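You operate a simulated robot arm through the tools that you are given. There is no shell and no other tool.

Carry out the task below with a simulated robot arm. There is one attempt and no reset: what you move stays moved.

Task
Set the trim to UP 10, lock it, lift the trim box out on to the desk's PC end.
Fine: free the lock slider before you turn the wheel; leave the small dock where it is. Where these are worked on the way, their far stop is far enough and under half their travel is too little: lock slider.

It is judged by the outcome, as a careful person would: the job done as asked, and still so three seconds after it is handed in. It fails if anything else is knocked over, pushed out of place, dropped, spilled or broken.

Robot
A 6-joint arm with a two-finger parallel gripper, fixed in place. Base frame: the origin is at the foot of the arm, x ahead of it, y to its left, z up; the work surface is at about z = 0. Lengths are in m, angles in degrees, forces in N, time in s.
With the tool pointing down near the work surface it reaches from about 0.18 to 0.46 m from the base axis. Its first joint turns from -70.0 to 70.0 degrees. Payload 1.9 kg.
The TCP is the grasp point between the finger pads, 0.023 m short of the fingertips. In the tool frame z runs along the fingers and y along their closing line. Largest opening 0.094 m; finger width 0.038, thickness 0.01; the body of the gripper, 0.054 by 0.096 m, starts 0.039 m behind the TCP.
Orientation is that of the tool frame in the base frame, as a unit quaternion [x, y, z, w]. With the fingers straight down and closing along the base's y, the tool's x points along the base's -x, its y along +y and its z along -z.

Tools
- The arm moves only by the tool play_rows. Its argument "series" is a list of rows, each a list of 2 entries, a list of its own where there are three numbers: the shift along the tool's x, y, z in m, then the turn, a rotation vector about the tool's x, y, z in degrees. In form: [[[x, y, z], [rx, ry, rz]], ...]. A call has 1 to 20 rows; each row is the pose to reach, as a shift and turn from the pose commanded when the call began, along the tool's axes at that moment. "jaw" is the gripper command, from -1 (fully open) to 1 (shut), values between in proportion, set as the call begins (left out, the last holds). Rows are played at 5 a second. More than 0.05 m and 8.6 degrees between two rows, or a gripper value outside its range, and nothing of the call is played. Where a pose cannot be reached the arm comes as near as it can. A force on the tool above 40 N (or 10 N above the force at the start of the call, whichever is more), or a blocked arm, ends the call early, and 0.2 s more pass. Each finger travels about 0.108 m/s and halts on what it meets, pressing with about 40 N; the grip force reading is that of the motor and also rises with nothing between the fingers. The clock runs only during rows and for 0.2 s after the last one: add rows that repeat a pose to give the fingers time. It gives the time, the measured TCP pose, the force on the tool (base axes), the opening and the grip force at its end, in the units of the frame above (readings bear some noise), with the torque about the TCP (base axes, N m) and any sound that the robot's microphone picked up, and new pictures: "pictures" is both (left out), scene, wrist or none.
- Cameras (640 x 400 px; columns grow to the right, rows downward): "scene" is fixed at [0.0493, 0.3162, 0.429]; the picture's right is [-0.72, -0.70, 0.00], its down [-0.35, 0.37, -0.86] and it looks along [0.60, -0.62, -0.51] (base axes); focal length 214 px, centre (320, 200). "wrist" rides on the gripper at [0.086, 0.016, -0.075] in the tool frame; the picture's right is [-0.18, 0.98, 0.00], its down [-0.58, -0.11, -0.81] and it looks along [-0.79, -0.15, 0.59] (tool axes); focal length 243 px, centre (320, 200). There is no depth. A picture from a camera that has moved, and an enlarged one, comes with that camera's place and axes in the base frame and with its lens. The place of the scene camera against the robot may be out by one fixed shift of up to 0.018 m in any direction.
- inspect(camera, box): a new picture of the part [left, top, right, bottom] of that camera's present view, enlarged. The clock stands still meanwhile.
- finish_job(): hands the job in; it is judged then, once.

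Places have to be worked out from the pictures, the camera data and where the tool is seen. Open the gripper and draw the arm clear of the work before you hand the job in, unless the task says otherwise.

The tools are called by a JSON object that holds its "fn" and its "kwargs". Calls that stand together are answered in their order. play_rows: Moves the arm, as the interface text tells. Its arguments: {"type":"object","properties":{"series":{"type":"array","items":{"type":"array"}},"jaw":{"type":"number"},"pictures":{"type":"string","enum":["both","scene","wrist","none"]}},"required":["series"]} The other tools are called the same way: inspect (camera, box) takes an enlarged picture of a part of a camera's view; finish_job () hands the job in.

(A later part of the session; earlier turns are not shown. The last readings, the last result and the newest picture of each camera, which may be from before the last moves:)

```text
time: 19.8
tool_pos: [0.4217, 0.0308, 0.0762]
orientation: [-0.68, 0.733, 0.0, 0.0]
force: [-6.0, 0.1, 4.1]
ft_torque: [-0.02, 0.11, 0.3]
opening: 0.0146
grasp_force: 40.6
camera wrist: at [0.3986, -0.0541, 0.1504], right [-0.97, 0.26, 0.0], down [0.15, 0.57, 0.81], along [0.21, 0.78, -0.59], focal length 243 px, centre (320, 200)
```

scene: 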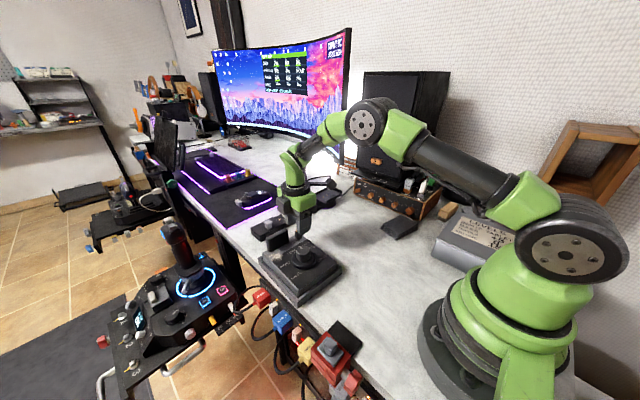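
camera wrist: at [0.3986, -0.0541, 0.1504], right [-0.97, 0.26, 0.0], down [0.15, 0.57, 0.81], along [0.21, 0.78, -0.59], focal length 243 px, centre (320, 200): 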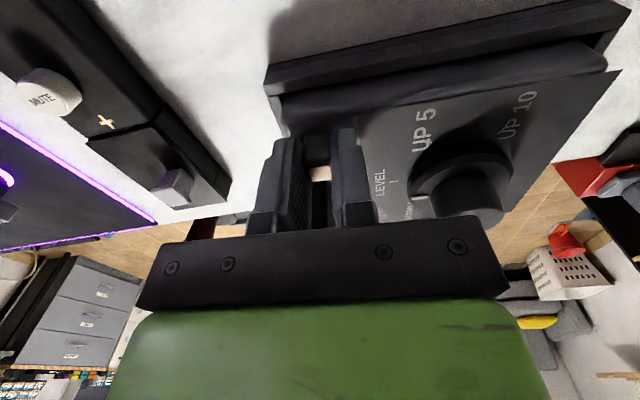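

−x moves freely (about 0 N) while +x is at a stop, so the slider travels along x and starts at its far (+x) end. I'll slide it further toward −x and check that the slider, not the box, moves.

{"fn": "play_rows", "kwargs": {"series": [[[0, 0.002, 0], [0, 0, 0]], [[0, 0.004, 0], [0, 0, 0]], [[0, 0.006, 0], [0, 0, 0]], [[0, 0.008, 0], [0, 0, 0]], [[0, 0.01, 0], [0, 0, 0]], [[0, 0.01, 0], [0, 0, 0]]], "pictures": "both"}}

```text
time: 21.2
tool_pos: [0.4122, 0.0311, 0.0757]
orientation: [-0.679, 0.734, 0.0, 0.001]
force: [0.5, 0.4, 2.9]
ft_torque: [-0.02, 0.03, 0.08]
opening: 0.0145
grasp_force: 40.1
camera wrist: at [0.3887, -0.0534, 0.1503], right [-0.97, 0.26, 0.0], down [0.15, 0.57, 0.81], along [0.21, 0.78, -0.59], focal length 243 px, centre (320, 200)
```

scene: 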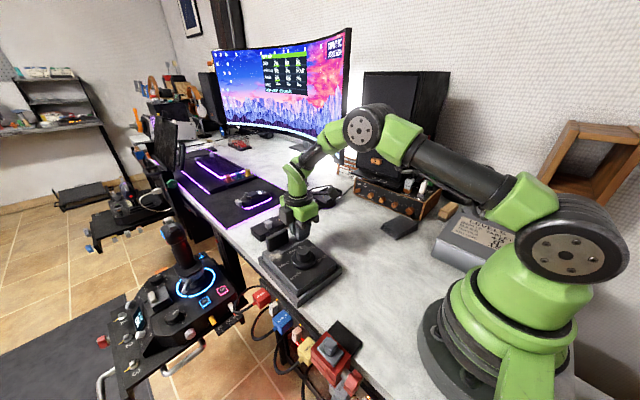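
wrist: 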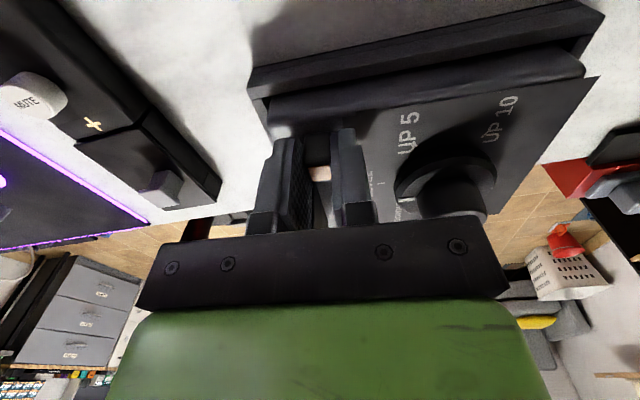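

The slider itself moved ~10 mm and the box stayed put, with almost no force. I'll continue toward −x in small steps until the stop.

{"fn": "play_rows", "kwargs": {"series": [[[0, 0.0015, 0], [0, 0, 0]], [[0, 0.003, 0], [0, 0, 0]], [[0, 0.0045, 0], [0, 0, 0]], [[0, 0.0045, 0], [0, 0, 0]]], "pictures": "none"}}

```text
time: 22.2
tool_pos: [0.4066, 0.0322, 0.0744]
orientation: [-0.679, 0.734, -0.002, 0.0]
force: [-0.2, -1.4, 1.1]
ft_torque: [-0.02, 0.06, 0.06]
opening: 0.0144
grasp_force: 40.8
```

Still free at x≈0.407. I'll continue in small steps.

{"fn": "play_rows", "kwargs": {"series": [[[0, 0.0015, 0], [0, 0, 0]], [[0, 0.003, 0], [0, 0, 0]], [[0, 0.0045, 0], [0, 0, 0]], [[0, 0.0045, 0], [0, 0, 0]]], "pictures": "wrist"}}

```text
time: 23.2
tool_pos: [0.403, 0.0313, 0.0756]
orientation: [-0.679, 0.734, 0.0, 0.001]
force: [0.1, -0.2, 0.0]
ft_torque: [-0.06, 0.0, 0.03]
opening: 0.0146
grasp_force: 40.5
camera wrist: at [0.3799, -0.0527, 0.1505], right [-0.97, 0.26, 0.0], down [0.15, 0.57, 0.81], along [0.21, 0.78, -0.59], focal length 243 px, centre (320, 200)
```

wrist: 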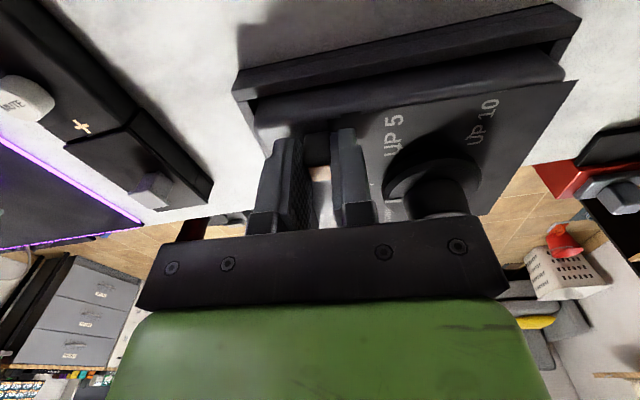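

Still free at x≈0.403 with no force. Continuing in small steps; the wheel skirt is clear of the finger's path.

{"fn": "play_rows", "kwargs": {"series": [[[0, 0.0015, 0], [0, 0, 0]], [[0, 0.003, 0], [0, 0, 0]], [[0, 0.0045, 0], [0, 0, 0]], [[0, 0.006, 0], [0, 0, 0]], [[0, 0.006, 0], [0, 0, 0]]], "pictures": "wrist"}}

```text
time: 24.4
tool_pos: [0.397, 0.0337, 0.0771]
orientation: [-0.679, 0.734, 0.0, 0.002]
force: [18.1, 1.2, 5.1]
ft_torque: [0.03, -0.23, -0.07]
opening: 0.0143
grasp_force: 39.9
camera wrist: at [0.3742, -0.0523, 0.1512], right [-0.97, 0.26, 0.0], down [0.15, 0.57, 0.81], along [0.21, 0.78, -0.59], focal length 243 px, centre (320, 200)
```

wrist: 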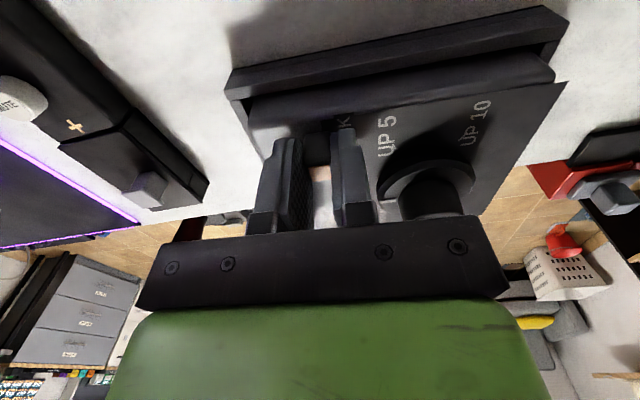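

The slider hit its far stop (18 N) after ~21 mm of travel. I'll relax the push, open the fingers slightly, and rise clear.

{"fn": "play_rows", "kwargs": {"series": [[[0, -0.0012, 0], [0, 0, 0]], [[0, -0.0012, 0], [0, 0, 0]]], "pictures": "none"}}

{"fn": "play_rows", "kwargs": {"series": [[[0, 0, 0], [0, 0, 0]], [[0, 0, 0], [0, 0, 0]], [[0, 0, -0.015], [0, 0, 0]], [[0, 0, -0.035], [0, 0, 0]], [[0, 0, -0.055], [0, 0, 0]], [[0, 0, -0.055], [0, 0, 0]]], "jaw": 0.4, "pictures": "both"}}

```text
time: 25.0
tool_pos: [0.3979, 0.0324, 0.0762]
orientation: [-0.679, 0.734, 0.0, 0.001]
force: [15.3, 1.6, 3.9]
ft_torque: [0.1, -0.27, -0.04]
opening: 0.0143
grasp_force: 40.1
```

```text
time: 26.4
tool_pos: [0.3973, 0.0318, 0.1301]
orientation: [-0.678, 0.735, 0.0, 0.001]
force: [-0.5, -0.1, -0.2]
ft_torque: [0.01, 0.0, -0.01]
opening: 0.0281
grasp_force: 0.1
camera wrist: at [0.3745, -0.0528, 0.2054], right [-0.97, 0.26, 0.0], down [0.15, 0.57, 0.81], along [0.21, 0.78, -0.59], focal length 243 px, centre (320, 200)
```

scene: 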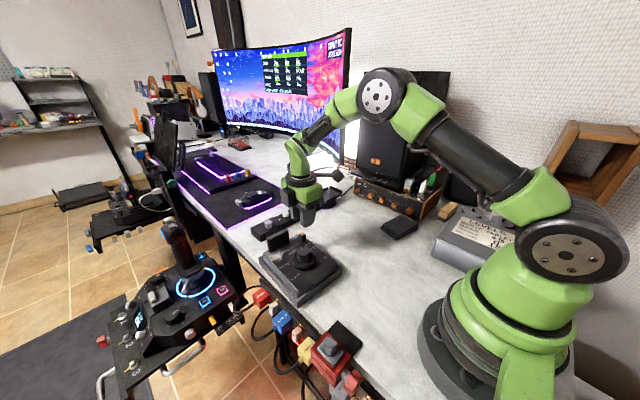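
wrist: 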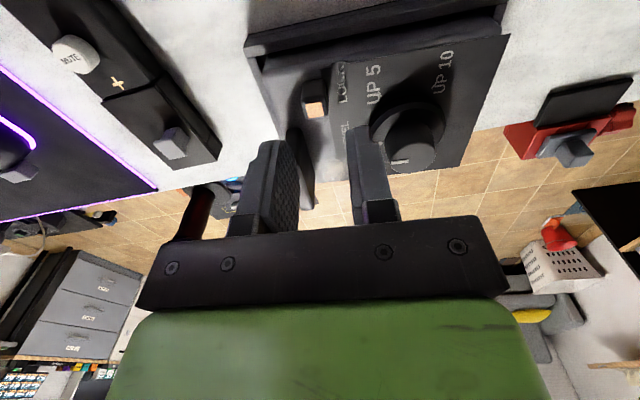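

The label now seems to read clearly. I'll enlarge both views to see the slider's new position.

{"fn": "inspect", "kwargs": {"camera": "wrist", "box": [260, 40, 420, 160]}}

{"fn": "inspect", "kwargs": {"camera": "scene", "box": [250, 210, 350, 290]}}

```text
3.33 times, centred on (340, 100) of wrist
camera zoom: at [0.3745, -0.0528, 0.2054], right [-0.97, 0.26, 0.0], down [0.15, 0.57, 0.81], along [0.21, 0.78, -0.59], focal length 809 px, centre (253, 533)
```

zoom: 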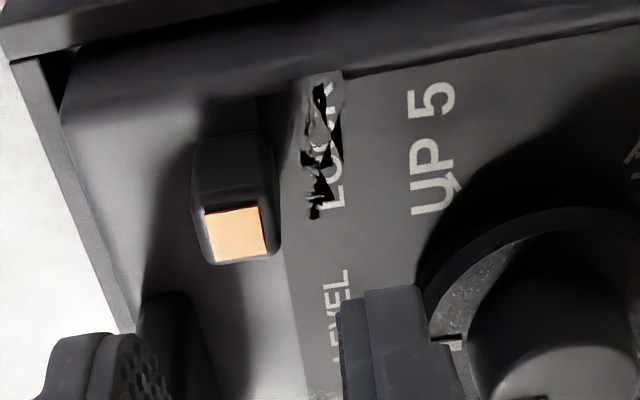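

```text
5.00 times, centred on (300, 250) of scene
camera zoom: at [0.0493, 0.3162, 0.429], right [-0.72, -0.7, 0.0], down [-0.35, 0.37, -0.86], along [0.6, -0.62, -0.51], focal length 1072 px, centre (420, -50)
```

zoom: 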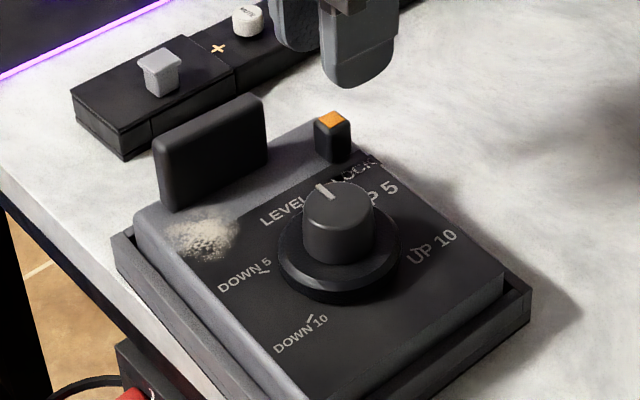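

To check that the box and tray haven't shifted, I'll take the same scene crop as earlier for comparison.

{"fn": "inspect", "kwargs": {"camera": "scene", "box": [250, 225, 350, 305]}}

{"fn": "inspect", "kwargs": {"camera": "scene", "box": [255, 225, 351, 285]}}

```text
5.00 times, centred on (300, 265) of scene
camera zoom: at [0.0493, 0.3162, 0.429], right [-0.72, -0.7, 0.0], down [-0.35, 0.37, -0.86], along [0.6, -0.62, -0.51], focal length 1072 px, centre (420, -125)
```

zoom: 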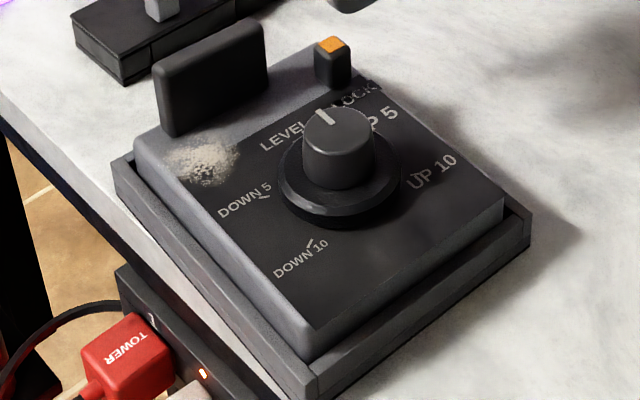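

```text
6.67 times, centred on (303, 255) of scene
camera zoom: at [0.0493, 0.3162, 0.429], right [-0.72, -0.7, 0.0], down [-0.35, 0.37, -0.86], along [0.6, -0.62, -0.51], focal length 1430 px, centre (433, -167)
```

zoom: 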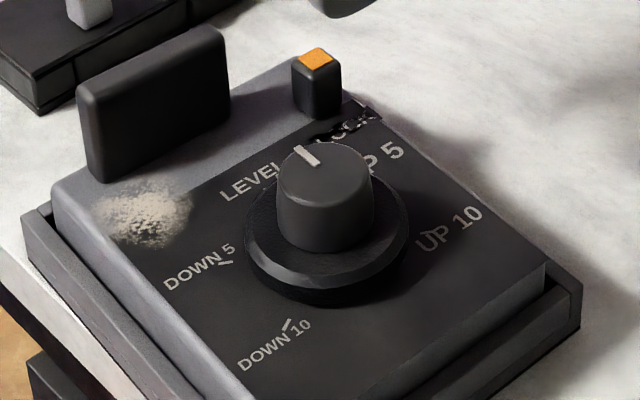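

The box shifted only a millimetre or two at most. Next I'll move above the wheel cap at yaw −60° with the jaw at about 60 mm, staying high, and check alignment.

{"fn": "play_rows", "kwargs": {"series": [[[-0.0114, 0.0135, 0], [0, 0, 6.4]], [[-0.0228, 0.027, 0], [0, 0, 12.8]], [[-0.0342, 0.0405, 0], [0, 0, 19.2]], [[-0.0456, 0.054, 0], [0, 0, 25.5]], [[-0.0456, 0.054, 0], [0, 0, 25.5]], [[-0.0456, 0.054, 0], [0, 0, 25.5]]], "jaw": -0.28, "pictures": "both"}}

```text
time: 27.8
tool_pos: [0.3479, 0.082, 0.1296]
orientation: [-0.5, 0.866, -0.001, 0.001]
force: [0.1, 0.6, 0.1]
ft_torque: [-0.05, -0.03, 0.01]
opening: 0.06
grasp_force: 0.0
camera wrist: at [0.2905, 0.0151, 0.2048], right [-0.76, 0.65, 0.0], down [0.38, 0.45, 0.81], along [0.53, 0.61, -0.59], focal length 243 px, centre (320, 200)
```

scene: 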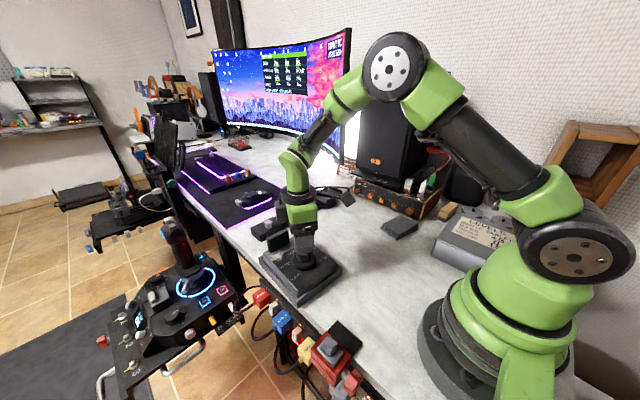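
wrist: 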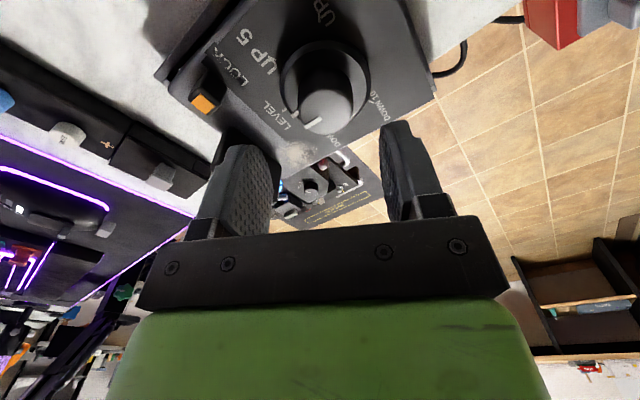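

{"fn": "inspect", "kwargs": {"camera": "wrist", "box": [190, 30, 430, 180]}}

{"fn": "inspect", "kwargs": {"camera": "scene", "box": [250, 210, 350, 290]}}

```text
2.67 times, centred on (310, 105) of wrist
camera zoom: at [0.2905, 0.0151, 0.2048], right [-0.76, 0.65, 0.0], down [0.38, 0.45, 0.81], along [0.53, 0.61, -0.59], focal length 647 px, centre (347, 453)
```

zoom: 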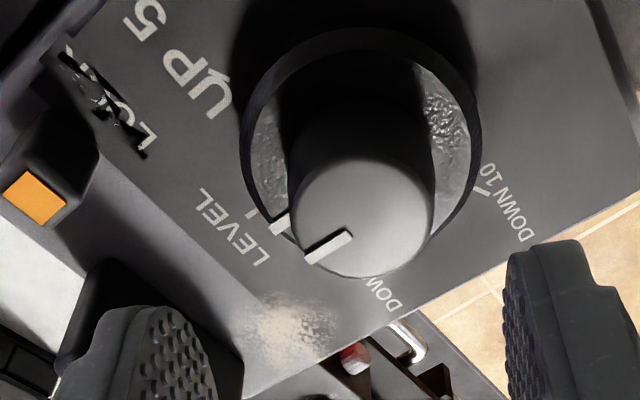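

```text
5.00 times, centred on (300, 250) of scene
camera zoom: at [0.0493, 0.3162, 0.429], right [-0.72, -0.7, 0.0], down [-0.35, 0.37, -0.86], along [0.6, -0.62, -0.51], focal length 1072 px, centre (420, -50)
```

zoom: 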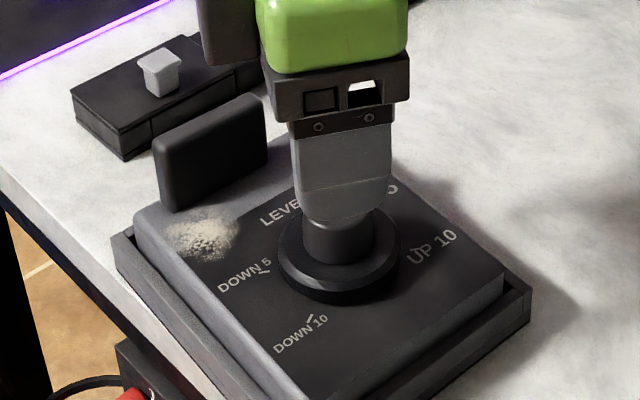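

Cap centre now reads ≈(0.346, 0.083). I'll nudge the alignment and lower the open fingers around the cap, keeping the tips above the skirt.

{"fn": "play_rows", "kwargs": {"series": [[[0, 0.002, 0.015], [0, 0, 0]], [[0, 0.002, 0.03], [0, 0, 0]], [[0, 0.002, 0.04], [0, 0, 0]], [[0, 0.002, 0.048], [0, 0, 0]], [[0, 0.002, 0.048], [0, 0, 0]]], "pictures": "both"}}

```text
time: 29.0
tool_pos: [0.3451, 0.0822, 0.0825]
orientation: [-0.5, 0.866, -0.001, 0.002]
force: [-1.0, 0.1, 4.0]
ft_torque: [0.07, 0.17, -0.02]
opening: 0.0605
grasp_force: 0.3
camera wrist: at [0.2885, 0.0161, 0.1569], right [-0.76, 0.65, 0.0], down [0.38, 0.45, 0.81], along [0.53, 0.61, -0.59], focal length 243 px, centre (320, 200)
```

scene: 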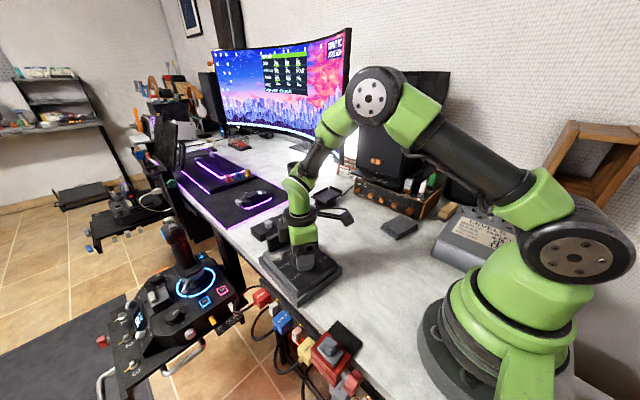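
wrist: 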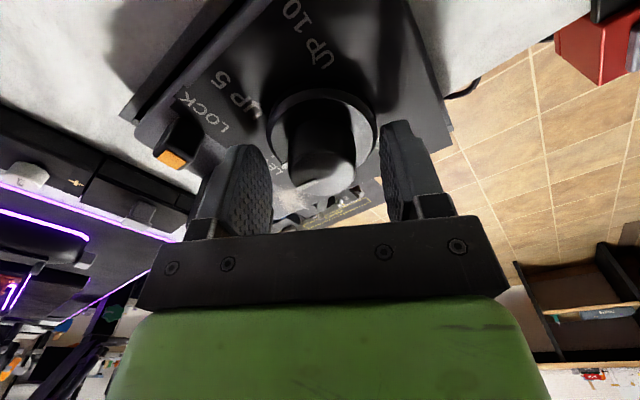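

A small 4 N upward force suggests a fingertip may be touching the skirt. I'll look closely.

{"fn": "inspect", "kwargs": {"camera": "wrist", "box": [200, 80, 440, 230]}}

{"fn": "inspect", "kwargs": {"camera": "scene", "box": [260, 220, 350, 290]}}

```text
2.67 times, centred on (320, 155) of wrist
camera zoom: at [0.2885, 0.0161, 0.1569], right [-0.76, 0.65, 0.0], down [0.38, 0.45, 0.81], along [0.53, 0.61, -0.59], focal length 647 px, centre (320, 320)
```

zoom: 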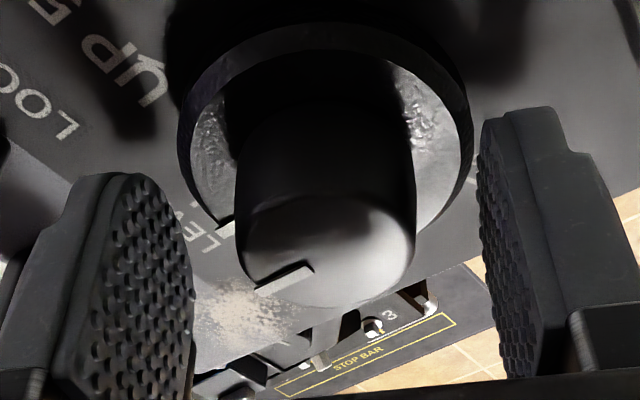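

```text
5.71 times, centred on (305, 255) of scene
camera zoom: at [0.0493, 0.3162, 0.429], right [-0.72, -0.7, 0.0], down [-0.35, 0.37, -0.86], along [0.6, -0.62, -0.51], focal length 1226 px, centre (406, -114)
```

zoom: 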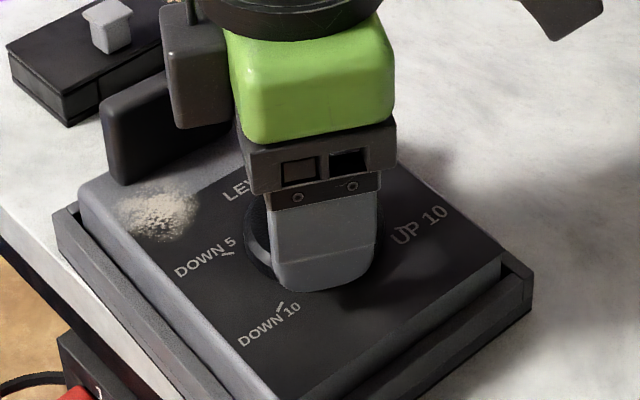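

The cap is centred between the fingers and the tips are about at skirt height. I'll raise 1 mm and close on the cap.

{"fn": "play_rows", "kwargs": {"series": [[[0, 0, -0.001], [0, 0, 0]], [[0, 0, -0.001], [0, 0, 0]], [[0, 0, -0.001], [0, 0, 0]]], "jaw": 1, "pictures": "wrist"}}

```text
time: 29.8
tool_pos: [0.3454, 0.0835, 0.0823]
orientation: [-0.501, 0.866, 0.001, 0.0]
force: [-0.1, 0.2, 0.2]
ft_torque: [0.02, 0.04, -0.01]
opening: 0.0327
grasp_force: 39.7
camera wrist: at [0.2885, 0.0162, 0.1579], right [-0.76, 0.65, 0.0], down [0.38, 0.45, 0.81], along [0.53, 0.61, -0.59], focal length 243 px, centre (320, 200)
```

wrist: 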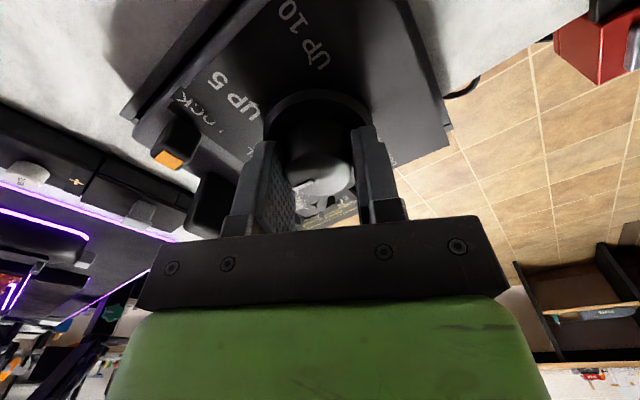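

Cap gripped with almost no side force. I'll make a small test turn of 5° clockwise and read the torque to see whether the wheel is free.

{"fn": "play_rows", "kwargs": {"series": [[[0, 0, 0], [0, 0, 2.5]], [[0, 0, 0], [0, 0, 5]], [[0, 0, 0], [0, 0, 5]]], "pictures": "wrist"}}

```text
time: 30.6
tool_pos: [0.3456, 0.0835, 0.0834]
orientation: [-0.462, 0.887, 0.001, 0.001]
force: [0.5, 0.1, 0.5]
ft_torque: [0.01, 0.06, 0.0]
opening: 0.0327
grasp_force: 39.5
camera wrist: at [0.2829, 0.0218, 0.1585], right [-0.7, 0.71, 0.0], down [0.42, 0.41, 0.81], along [0.58, 0.56, -0.59], focal length 243 px, centre (320, 200)
```

wrist: 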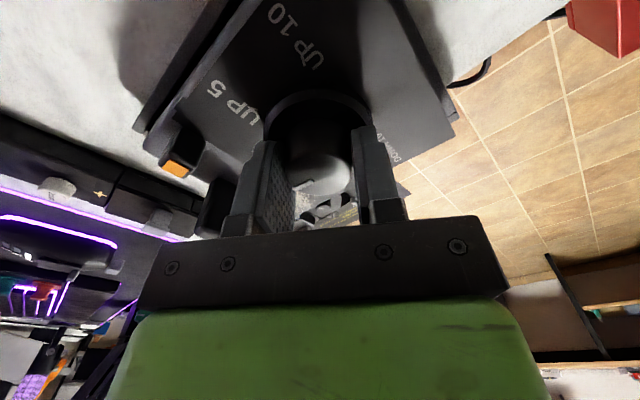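

No torque at all: the wheel turns freely, so the slider is freed. I'll turn on to about 110° total, then check against the UP 10 mark.

{"fn": "play_rows", "kwargs": {"series": [[[0, 0, 0], [0, 0, 7.5]], [[0, 0, 0], [0, 0, 15]], [[0, 0, 0], [0, 0, 22.5]], [[0, 0, 0], [0, 0, 30]], [[0, 0, 0], [0, 0, 37.5]], [[0, 0, 0], [0, 0, 45]], [[0, 0, 0], [0, 0, 52.5]], [[0, 0, 0], [0, 0, 60]], [[0, 0, 0], [0, 0, 67.5]], [[0, 0, 0], [0, 0, 75]], [[0, 0, 0], [0, 0, 82.5]], [[0, 0, 0], [0, 0, 90]], [[0, 0, 0], [0, 0, 97.5]], [[0, 0, 0], [0, 0, 105]], [[0, 0, 0], [0, 0, 105]]], "pictures": "both"}}

```text
time: 33.8
tool_pos: [0.3457, 0.0843, 0.083]
orientation: [0.422, 0.906, 0.001, 0.0]
force: [-6.2, -14.7, 2.6]
ft_torque: [-0.57, 0.05, 0.04]
opening: 0.0325
grasp_force: 39.7
camera wrist: at [0.3028, 0.1602, 0.1585], right [0.87, 0.49, 0.0], down [0.29, -0.52, 0.81], along [0.4, -0.7, -0.59], focal length 243 px, centre (320, 200)
```

scene: 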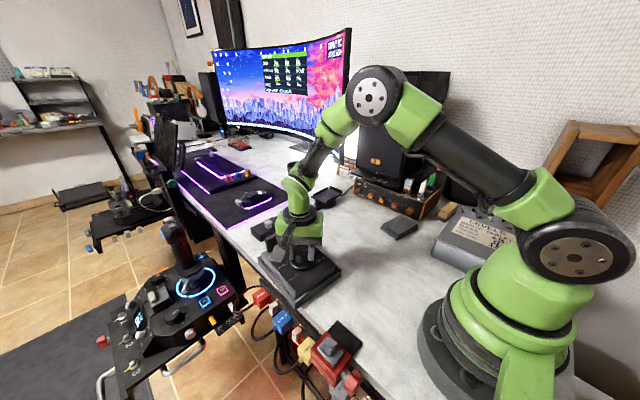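
wrist: 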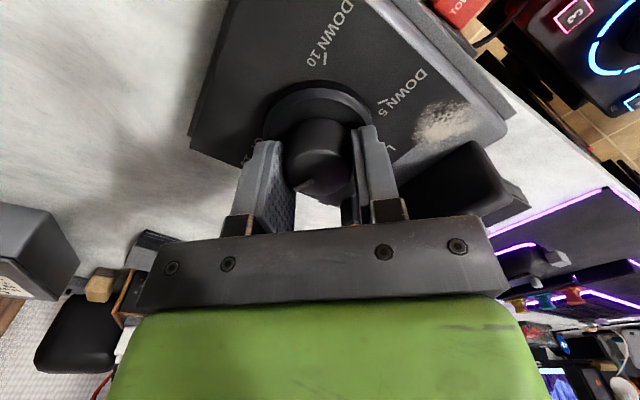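

Turned 110°, but a side force of ~15 N built up because the tool axis is slightly off the wheel axis. I'll ease the tool sideways to null it, then look at the pointer.

{"fn": "play_rows", "kwargs": {"series": [[[-0.001, -0.002, 0], [0, 0, 0]], [[-0.0015, -0.003, 0], [0, 0, 0]], [[-0.0015, -0.003, 0], [0, 0, 0]]], "pictures": "none"}}

{"fn": "inspect", "kwargs": {"camera": "wrist", "box": [240, 60, 420, 220]}}

{"fn": "inspect", "kwargs": {"camera": "scene", "box": [255, 215, 355, 305]}}

```text
time: 34.6
tool_pos: [0.3436, 0.0813, 0.0837]
orientation: [0.422, 0.907, 0.001, 0.0]
force: [0.2, 0.1, 0.2]
ft_torque: [0.01, 0.04, -0.03]
opening: 0.0324
grasp_force: 39.6
```

```text
2.50 times, centred on (330, 140) of wrist
camera zoom: at [0.3013, 0.1574, 0.1587], right [0.87, 0.49, 0.0], down [0.29, -0.52, 0.81], along [0.4, -0.7, -0.59], focal length 606 px, centre (295, 350)
```

zoom: 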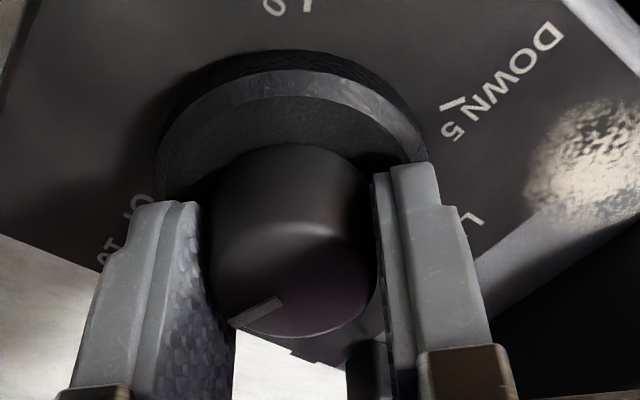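

```text
4.44 times, centred on (305, 260) of scene
camera zoom: at [0.0493, 0.3162, 0.429], right [-0.72, -0.7, 0.0], down [-0.35, 0.37, -0.86], along [0.6, -0.62, -0.51], focal length 953 px, centre (387, -67)
```

zoom: 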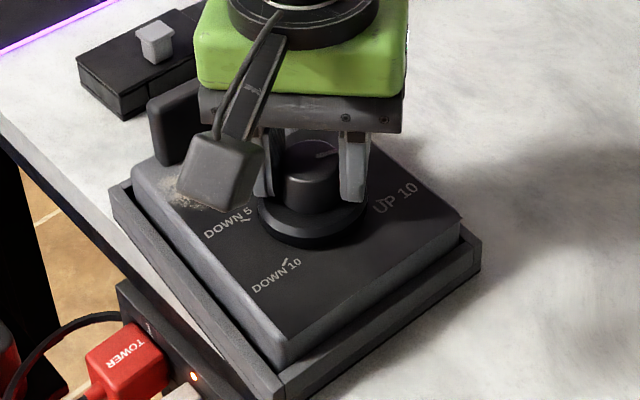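

Side force is gone and the scene view gives a pointer angle ≈115° clockwise; UP 10 is at ≈124.5°. I'll turn the last 10°.

{"fn": "play_rows", "kwargs": {"series": [[[0, 0, 0], [0, 0, 5]], [[0, 0, 0], [0, 0, 10]], [[0, 0, 0], [0, 0, 10]]], "pictures": "none"}}

{"fn": "inspect", "kwargs": {"camera": "scene", "box": [285, 235, 345, 275]}}

```text
time: 35.4
tool_pos: [0.3454, 0.0799, 0.0838]
orientation: [0.5, 0.866, 0.001, 0.001]
force: [-0.1, 0.4, -0.1]
ft_torque: [0.09, -0.11, -0.04]
opening: 0.0321
grasp_force: 39.8
```

```text
10.00 times, centred on (315, 255) of scene
camera zoom: at [0.0493, 0.3162, 0.429], right [-0.72, -0.7, 0.0], down [-0.35, 0.37, -0.86], along [0.6, -0.62, -0.51], focal length 2145 px, centre (370, -350)
```

zoom: 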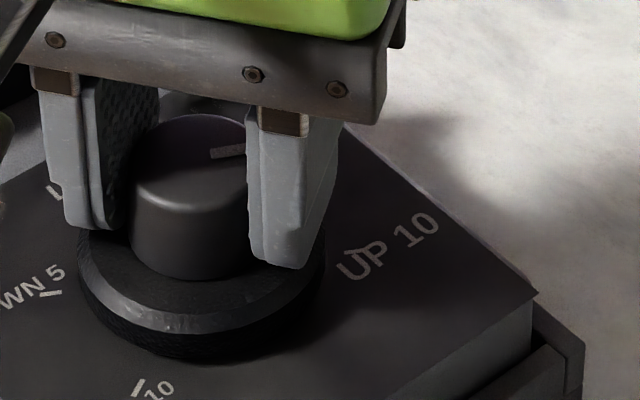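

No stop felt and forces are near zero. I'll open the fingers, rise straight up and check the pointer against the mark.

{"fn": "play_rows", "kwargs": {"series": [[[0, 0, 0], [0, 0, 0]], [[0, 0, 0], [0, 0, 0]], [[0, 0, -0.015], [0, 0, 0]], [[0, 0, -0.035], [0, 0, 0]], [[0, 0, -0.06], [0, 0, 0]], [[0, 0, -0.09], [0, 0, 0]], [[0, 0, -0.09], [0, 0, 0]]], "jaw": -0.28, "pictures": "both"}}

{"fn": "inspect", "kwargs": {"camera": "scene", "box": [255, 225, 351, 285]}}

```text
time: 37.0
tool_pos: [0.3434, 0.0805, 0.1741]
orientation: [0.499, 0.867, 0.001, 0.0]
force: [0.3, 0.3, 1.0]
ft_torque: [0.04, -0.01, -0.01]
opening: 0.06
grasp_force: 0.0
camera wrist: at [0.3151, 0.1634, 0.2492], right [0.94, 0.33, 0.0], down [0.2, -0.56, 0.81], along [0.27, -0.76, -0.59], focal length 243 px, centre (320, 200)
```

scene: 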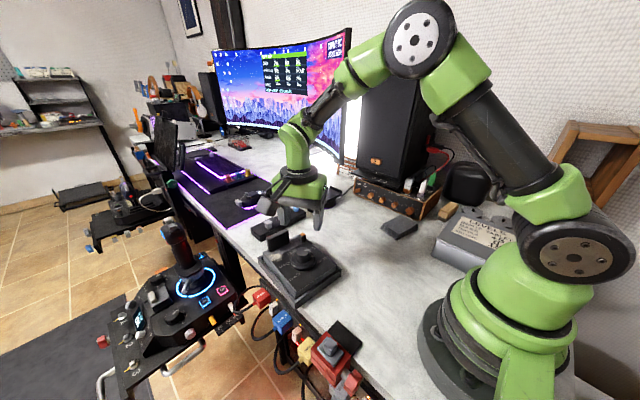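
wrist: 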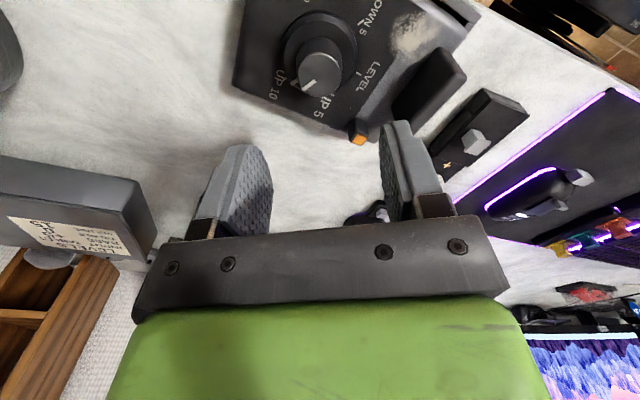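

```text
6.67 times, centred on (303, 255) of scene
camera zoom: at [0.0493, 0.3162, 0.429], right [-0.72, -0.7, 0.0], down [-0.35, 0.37, -0.86], along [0.6, -0.62, -0.51], focal length 1430 px, centre (433, -167)
```

zoom: 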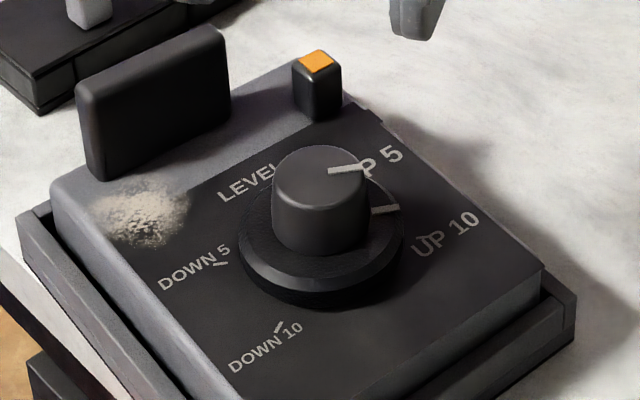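

The skirt tick and pointer are near UP 10. I'll enlarge the wrist view to compare pointer and mark exactly.

{"fn": "inspect", "kwargs": {"camera": "wrist", "box": [240, 0, 400, 120]}}

{"fn": "inspect", "kwargs": {"camera": "wrist", "box": [260, 40, 340, 110]}}

```text
3.33 times, centred on (320, 60) of wrist
camera zoom: at [0.3151, 0.1634, 0.2492], right [0.94, 0.33, 0.0], down [0.2, -0.56, 0.81], along [0.27, -0.76, -0.59], focal length 809 px, centre (320, 667)
```

zoom: 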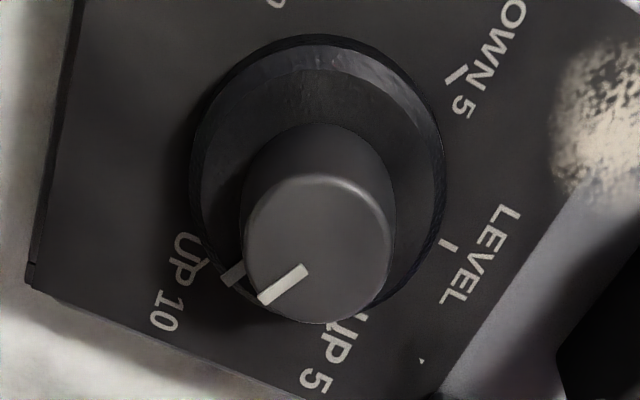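

```text
5.71 times, centred on (300, 75) of wrist
camera zoom: at [0.3151, 0.1634, 0.2492], right [0.94, 0.33, 0.0], down [0.2, -0.56, 0.81], along [0.27, -0.76, -0.59], focal length 1386 px, centre (434, 914)
```

zoom: 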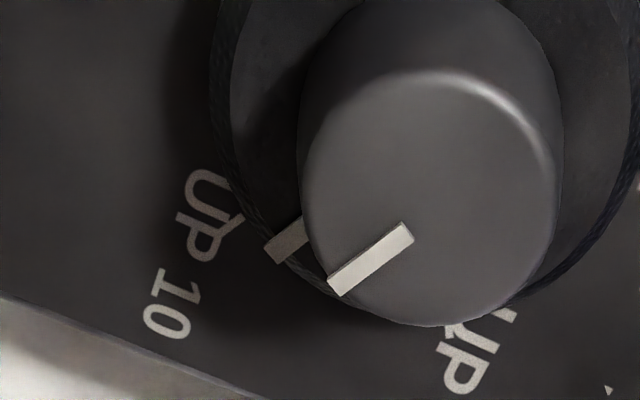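

I'll get tighter enlargements from the scene view so the pointer and UP 10 tick angles can be compared independently.

{"fn": "inspect", "kwargs": {"camera": "scene", "box": [296, 238, 328, 258]}}

{"fn": "inspect", "kwargs": {"camera": "scene", "box": [275, 235, 335, 275]}}

```text
16.00 times, centred on (312, 248) of scene
camera zoom: at [0.0493, 0.3162, 0.429], right [-0.72, -0.7, 0.0], down [-0.35, 0.37, -0.86], along [0.6, -0.62, -0.51], focal length 3432 px, centre (448, -568)
```

zoom: 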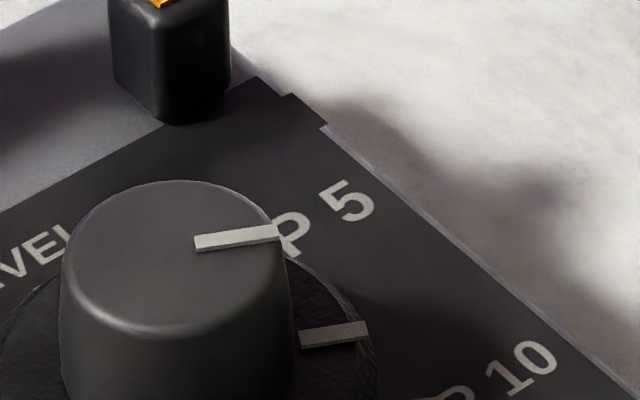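

```text
10.00 times, centred on (305, 255) of scene
camera zoom: at [0.0493, 0.3162, 0.429], right [-0.72, -0.7, 0.0], down [-0.35, 0.37, -0.86], along [0.6, -0.62, -0.51], focal length 2145 px, centre (470, -350)
```

zoom: 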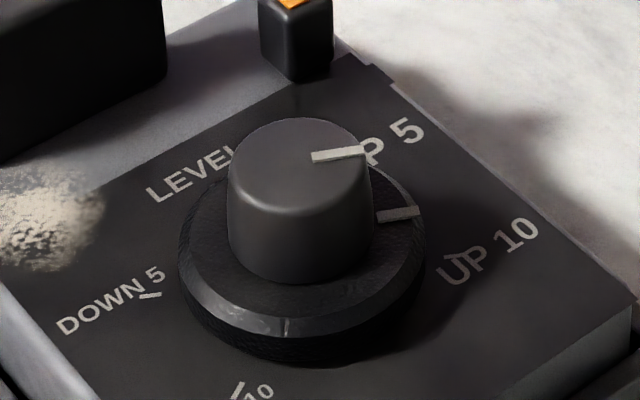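

Both views agree: pointer ≈125° and UP 10 ≈126°, so the wheel is set. Now I'll go back to the slider at yaw +96° (aligned with the box), jaw part-closed, and check from above before gripping it.

{"fn": "play_rows", "kwargs": {"series": [[[-0.0133, 0.0049, 0], [0, 0, 7.2]], [[-0.0267, 0.0098, 0], [0, 0, 14.4]], [[-0.04, 0.0147, 0], [0, 0, 21.6]], [[-0.0534, 0.0196, 0], [0, 0, 28.8]], [[-0.0667, 0.0245, 0], [0, 0, 36]], [[-0.0667, 0.0245, 0.02], [0, 0, 36]], [[-0.0667, 0.0245, 0.044], [0, 0, 36]], [[-0.0667, 0.0245, 0.06], [0, 0, 36]], [[-0.0667, 0.0245, 0.06], [0, 0, 36]]], "jaw": 0.27, "pictures": "both"}}

{"fn": "inspect", "kwargs": {"camera": "wrist", "box": [220, 60, 420, 220]}}

{"fn": "inspect", "kwargs": {"camera": "scene", "box": [260, 200, 340, 260]}}

```text
time: 39.0
tool_pos: [0.399, 0.0349, 0.1135]
orientation: [0.742, 0.67, 0.001, 0.0]
force: [0.6, -0.3, -0.7]
ft_torque: [-0.01, -0.01, 0.03]
opening: 0.0342
grasp_force: 0.1
camera wrist: at [0.424, 0.119, 0.1887], right [0.96, -0.29, 0.0], down [-0.17, -0.57, 0.81], along [-0.23, -0.77, -0.59], focal length 243 px, centre (320, 200)
```

scene: 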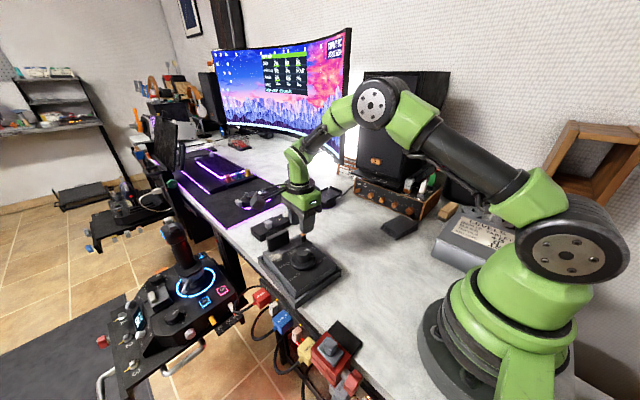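
wrist: 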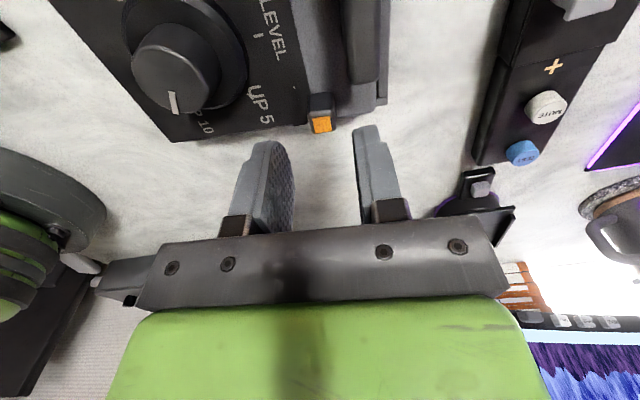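

```text
2.50 times, centred on (320, 140) of wrist
camera zoom: at [0.424, 0.119, 0.1887], right [0.96, -0.29, 0.0], down [-0.17, -0.57, 0.81], along [-0.23, -0.77, -0.59], focal length 606 px, centre (320, 350)
```

zoom: 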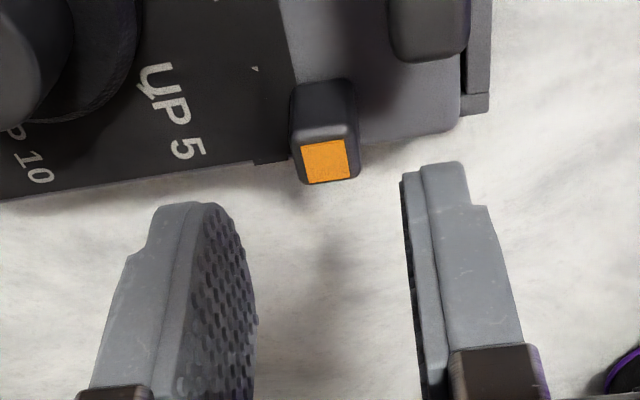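

```text
6.67 times, centred on (300, 230) of scene
camera zoom: at [0.0493, 0.3162, 0.429], right [-0.72, -0.7, 0.0], down [-0.35, 0.37, -0.86], along [0.6, -0.62, -0.51], focal length 1430 px, centre (453, 0)
```

zoom: 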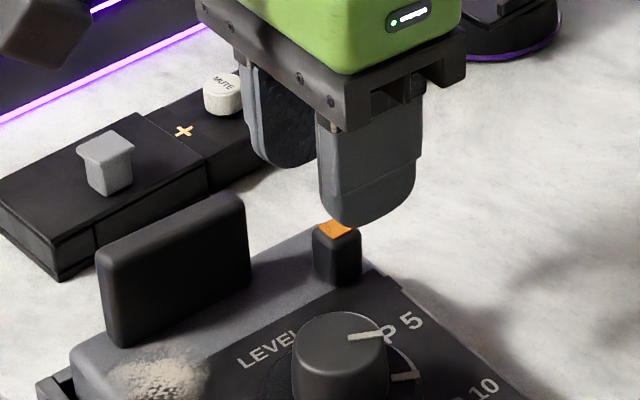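

The slider is at (0.400, 0.033), centred between the fingers. I'll lower around it with a tiny correction.

{"fn": "play_rows", "kwargs": {"series": [[[-0.0015, 0.001, 0.012], [0, 0, 0]], [[-0.0015, 0.001, 0.024], [0, 0, 0]], [[-0.0015, 0.001, 0.033], [0, 0, 0]], [[-0.0015, 0.001, 0.0385], [0, 0, 0]], [[-0.0015, 0.001, 0.0385], [0, 0, 0]]], "pictures": "wrist"}}

```text
time: 40.2
tool_pos: [0.3993, 0.0324, 0.0747]
orientation: [0.743, 0.669, 0.001, 0.0]
force: [0.4, -0.6, -0.1]
ft_torque: [0.01, -0.02, 0.03]
opening: 0.0343
grasp_force: 0.0
camera wrist: at [0.4251, 0.1177, 0.1501], right [0.96, -0.29, 0.0], down [-0.17, -0.57, 0.81], along [-0.23, -0.77, -0.59], focal length 243 px, centre (320, 200)
```

wrist: 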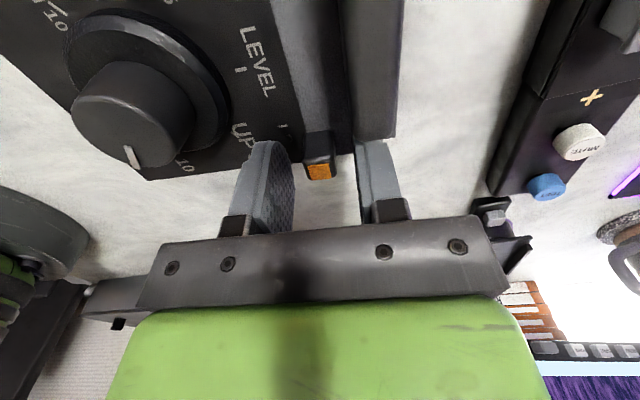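

No contact forces; the slider is between the fingers. Closing on it now.

{"fn": "play_rows", "kwargs": {"series": [[[0, 0, 0], [0, 0, 0]], [[0, 0, 0], [0, 0, 0]], [[0, 0, 0], [0, 0, 0]]], "jaw": 1, "pictures": "none"}}

```text
time: 41.0
tool_pos: [0.3996, 0.0331, 0.0748]
orientation: [0.743, 0.669, 0.001, 0.0]
force: [0.4, -0.2, 0.1]
ft_torque: [0.01, 0.01, -0.07]
opening: 0.0145
grasp_force: 39.9
```

Gripped cleanly at zero force. I'll slide it 16 mm toward +x (the lock end), then approach the stop in small steps.

{"fn": "play_rows", "kwargs": {"series": [[[0, 0.002, 0], [0, 0, 0]], [[0, 0.004, 0], [0, 0, 0]], [[0, 0.006, 0], [0, 0, 0]], [[0, 0.008, 0], [0, 0, 0]], [[0, 0.01, 0], [0, 0, 0]], [[0, 0.012, 0], [0, 0, 0]], [[0, 0.014, 0], [0, 0, 0]], [[0, 0.016, 0], [0, 0, 0]], [[0, 0.016, 0], [0, 0, 0]]], "pictures": "none"}}

{"fn": "play_rows", "kwargs": {"series": [[[0, 0.001, 0], [0, 0, 0]], [[0, 0.002, 0], [0, 0, 0]], [[0, 0.002, 0], [0, 0, 0]]], "pictures": "none"}}

```text
time: 43.0
tool_pos: [0.4154, 0.0321, 0.0766]
orientation: [0.743, 0.669, 0.001, 0.0]
force: [-0.4, 0.7, 0.2]
ft_torque: [-0.03, -0.05, 0.01]
opening: 0.0143
grasp_force: 41.0
```

```text
time: 43.8
tool_pos: [0.4181, 0.0309, 0.0755]
orientation: [0.743, 0.67, 0.001, 0.0]
force: [-2.6, 0.1, -0.3]
ft_torque: [-0.01, 0.05, 0.18]
opening: 0.0145
grasp_force: 40.1
```

Force is starting to rise (−2.6 N) at ≈18 mm. One more millimetre to confirm the stop.

{"fn": "play_rows", "kwargs": {"series": [[[0, 0.0005, 0], [0, 0, 0]], [[0, 0.001, 0], [0, 0, 0]], [[0, 0.001, 0], [0, 0, 0]]], "pictures": "wrist"}}

```text
time: 44.6
tool_pos: [0.4205, 0.0303, 0.0758]
orientation: [0.743, 0.669, 0.0, 0.0]
force: [-8.5, -2.9, 2.3]
ft_torque: [0.0, 0.19, 0.16]
opening: 0.0145
grasp_force: 40.1
camera wrist: at [0.4441, 0.1155, 0.1501], right [0.96, -0.29, 0.0], down [-0.17, -0.57, 0.81], along [-0.23, -0.77, -0.59], focal length 243 px, centre (320, 200)
```

wrist: 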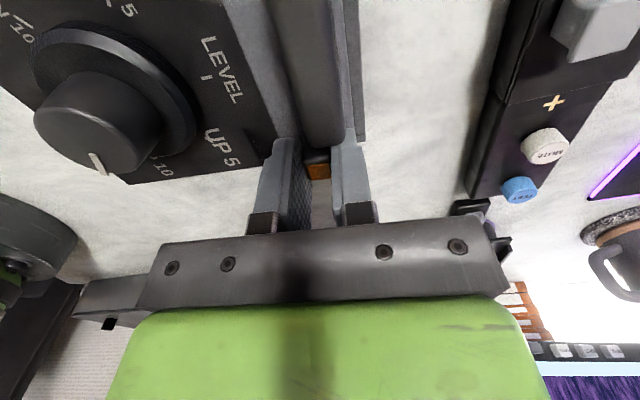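

The stop is reached at the +x end (−8.5 N). I'll relax the push, open slightly, and rise.

{"fn": "play_rows", "kwargs": {"series": [[[0, -0.0008, 0], [0, 0, 0]], [[0, -0.0008, 0], [0, 0, 0]]], "pictures": "none"}}

{"fn": "play_rows", "kwargs": {"series": [[[0, 0, 0], [0, 0, 0]], [[0, 0, 0], [0, 0, 0]], [[0, 0, -0.015], [0, 0, 0]], [[0, 0, -0.035], [0, 0, 0]], [[0, 0, -0.06], [0, 0, 0]], [[0, 0, -0.06], [0, 0, 0]]], "jaw": 0.35, "pictures": "both"}}

{"fn": "inspect", "kwargs": {"camera": "scene", "box": [255, 225, 351, 285]}}

{"fn": "inspect", "kwargs": {"camera": "scene", "box": [250, 225, 350, 305]}}

```text
time: 45.2
tool_pos: [0.4186, 0.0312, 0.0754]
orientation: [0.743, 0.669, 0.001, 0.001]
force: [-4.6, -1.3, -1.0]
ft_torque: [-0.15, 0.09, 0.15]
opening: 0.0146
grasp_force: 40.1
```

```text
time: 46.6
tool_pos: [0.4166, 0.0312, 0.1345]
orientation: [0.743, 0.669, -0.001, 0.001]
force: [-0.4, -0.4, -0.2]
ft_torque: [0.03, 0.01, 0.03]
opening: 0.0308
grasp_force: 0.0
camera wrist: at [0.4425, 0.1158, 0.2102], right [0.96, -0.29, 0.0], down [-0.17, -0.57, 0.81], along [-0.23, -0.77, -0.59], focal length 243 px, centre (320, 200)
```

scene: 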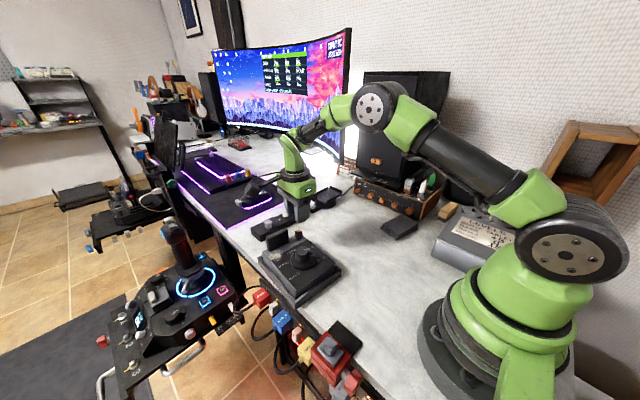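
wrist: 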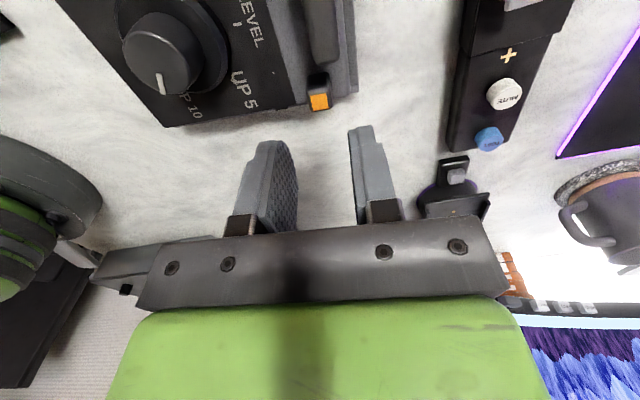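

```text
6.67 times, centred on (303, 255) of scene
camera zoom: at [0.0493, 0.3162, 0.429], right [-0.72, -0.7, 0.0], down [-0.35, 0.37, -0.86], along [0.6, -0.62, -0.51], focal length 1430 px, centre (433, -167)
```

zoom: 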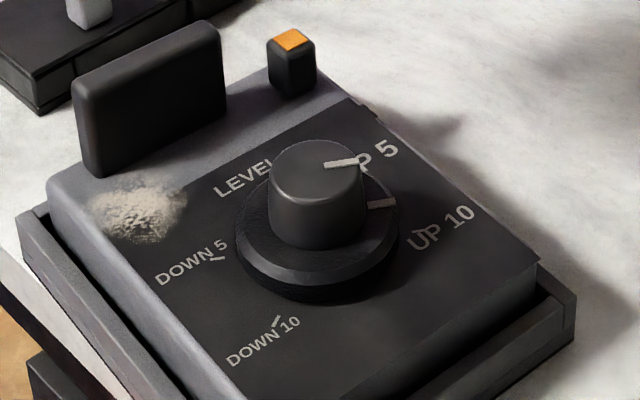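

```text
5.00 times, centred on (300, 265) of scene
camera zoom: at [0.0493, 0.3162, 0.429], right [-0.72, -0.7, 0.0], down [-0.35, 0.37, -0.86], along [0.6, -0.62, -0.51], focal length 1072 px, centre (420, -125)
```

zoom: 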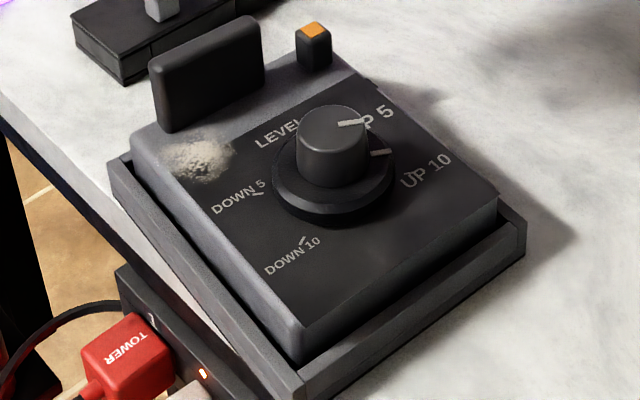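

The slider is back at its original locked spot, the pointer still at UP 10. Next I'll move above the handle with the jaw open and look at its exact pose.

{"fn": "play_rows", "kwargs": {"series": [[[0, 0, -0.026], [0, 0, 0]], [[0.02, 0.0025, -0.026], [0, 0, 0]], [[0.04, 0.005, -0.026], [0, 0, 0]], [[0.0589, 0.0073, -0.026], [0, 0, 0]], [[0.0589, 0.0073, -0.026], [0, 0, 0]]], "jaw": -0.1, "pictures": "both"}}

{"fn": "inspect", "kwargs": {"camera": "wrist", "box": [200, 0, 440, 160]}}

{"fn": "inspect", "kwargs": {"camera": "scene", "box": [250, 200, 350, 280]}}

```text
time: 47.8
tool_pos: [0.4328, 0.0896, 0.1604]
orientation: [0.744, 0.668, 0.001, -0.001]
force: [0.3, -0.1, 0.0]
ft_torque: [0.01, 0.02, 0.02]
opening: 0.0516
grasp_force: 0.1
camera wrist: at [0.4569, 0.1738, 0.2359], right [0.96, -0.29, 0.0], down [-0.17, -0.57, 0.81], along [-0.23, -0.77, -0.59], focal length 243 px, centre (320, 200)
```

scene: 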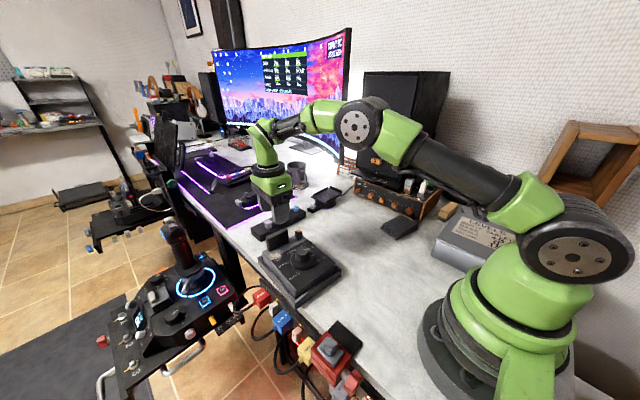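
wrist: 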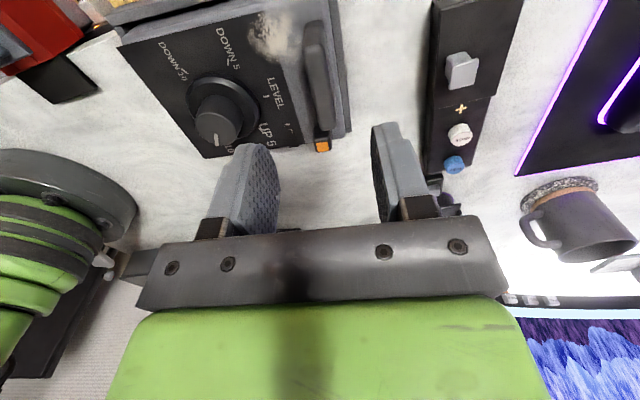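

```text
2.50 times, centred on (320, 80) of wrist
camera zoom: at [0.4569, 0.1738, 0.2359], right [0.96, -0.29, 0.0], down [-0.17, -0.57, 0.81], along [-0.23, -0.77, -0.59], focal length 606 px, centre (320, 500)
```

zoom: 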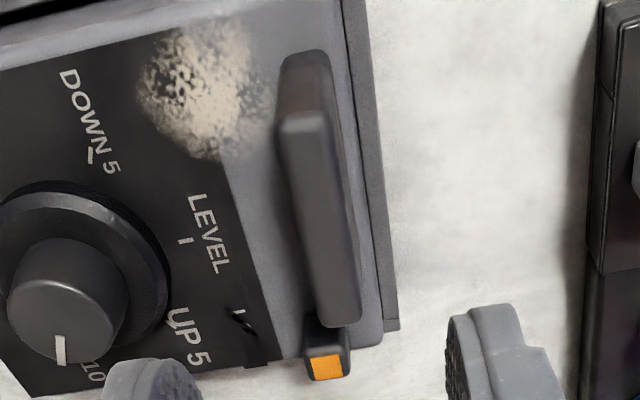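

```text
5.00 times, centred on (300, 240) of scene
camera zoom: at [0.0493, 0.3162, 0.429], right [-0.72, -0.7, 0.0], down [-0.35, 0.37, -0.86], along [0.6, -0.62, -0.51], focal length 1072 px, centre (420, 0)
```

zoom: 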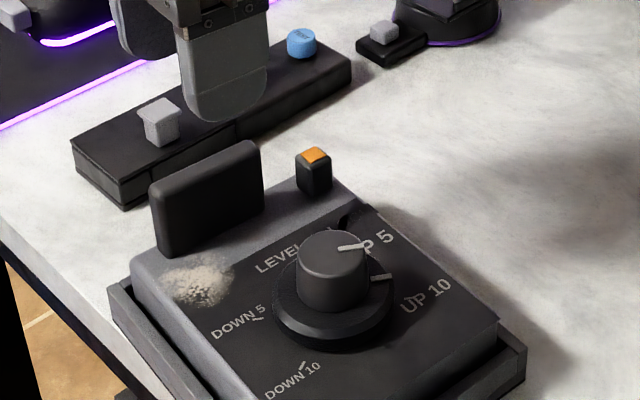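

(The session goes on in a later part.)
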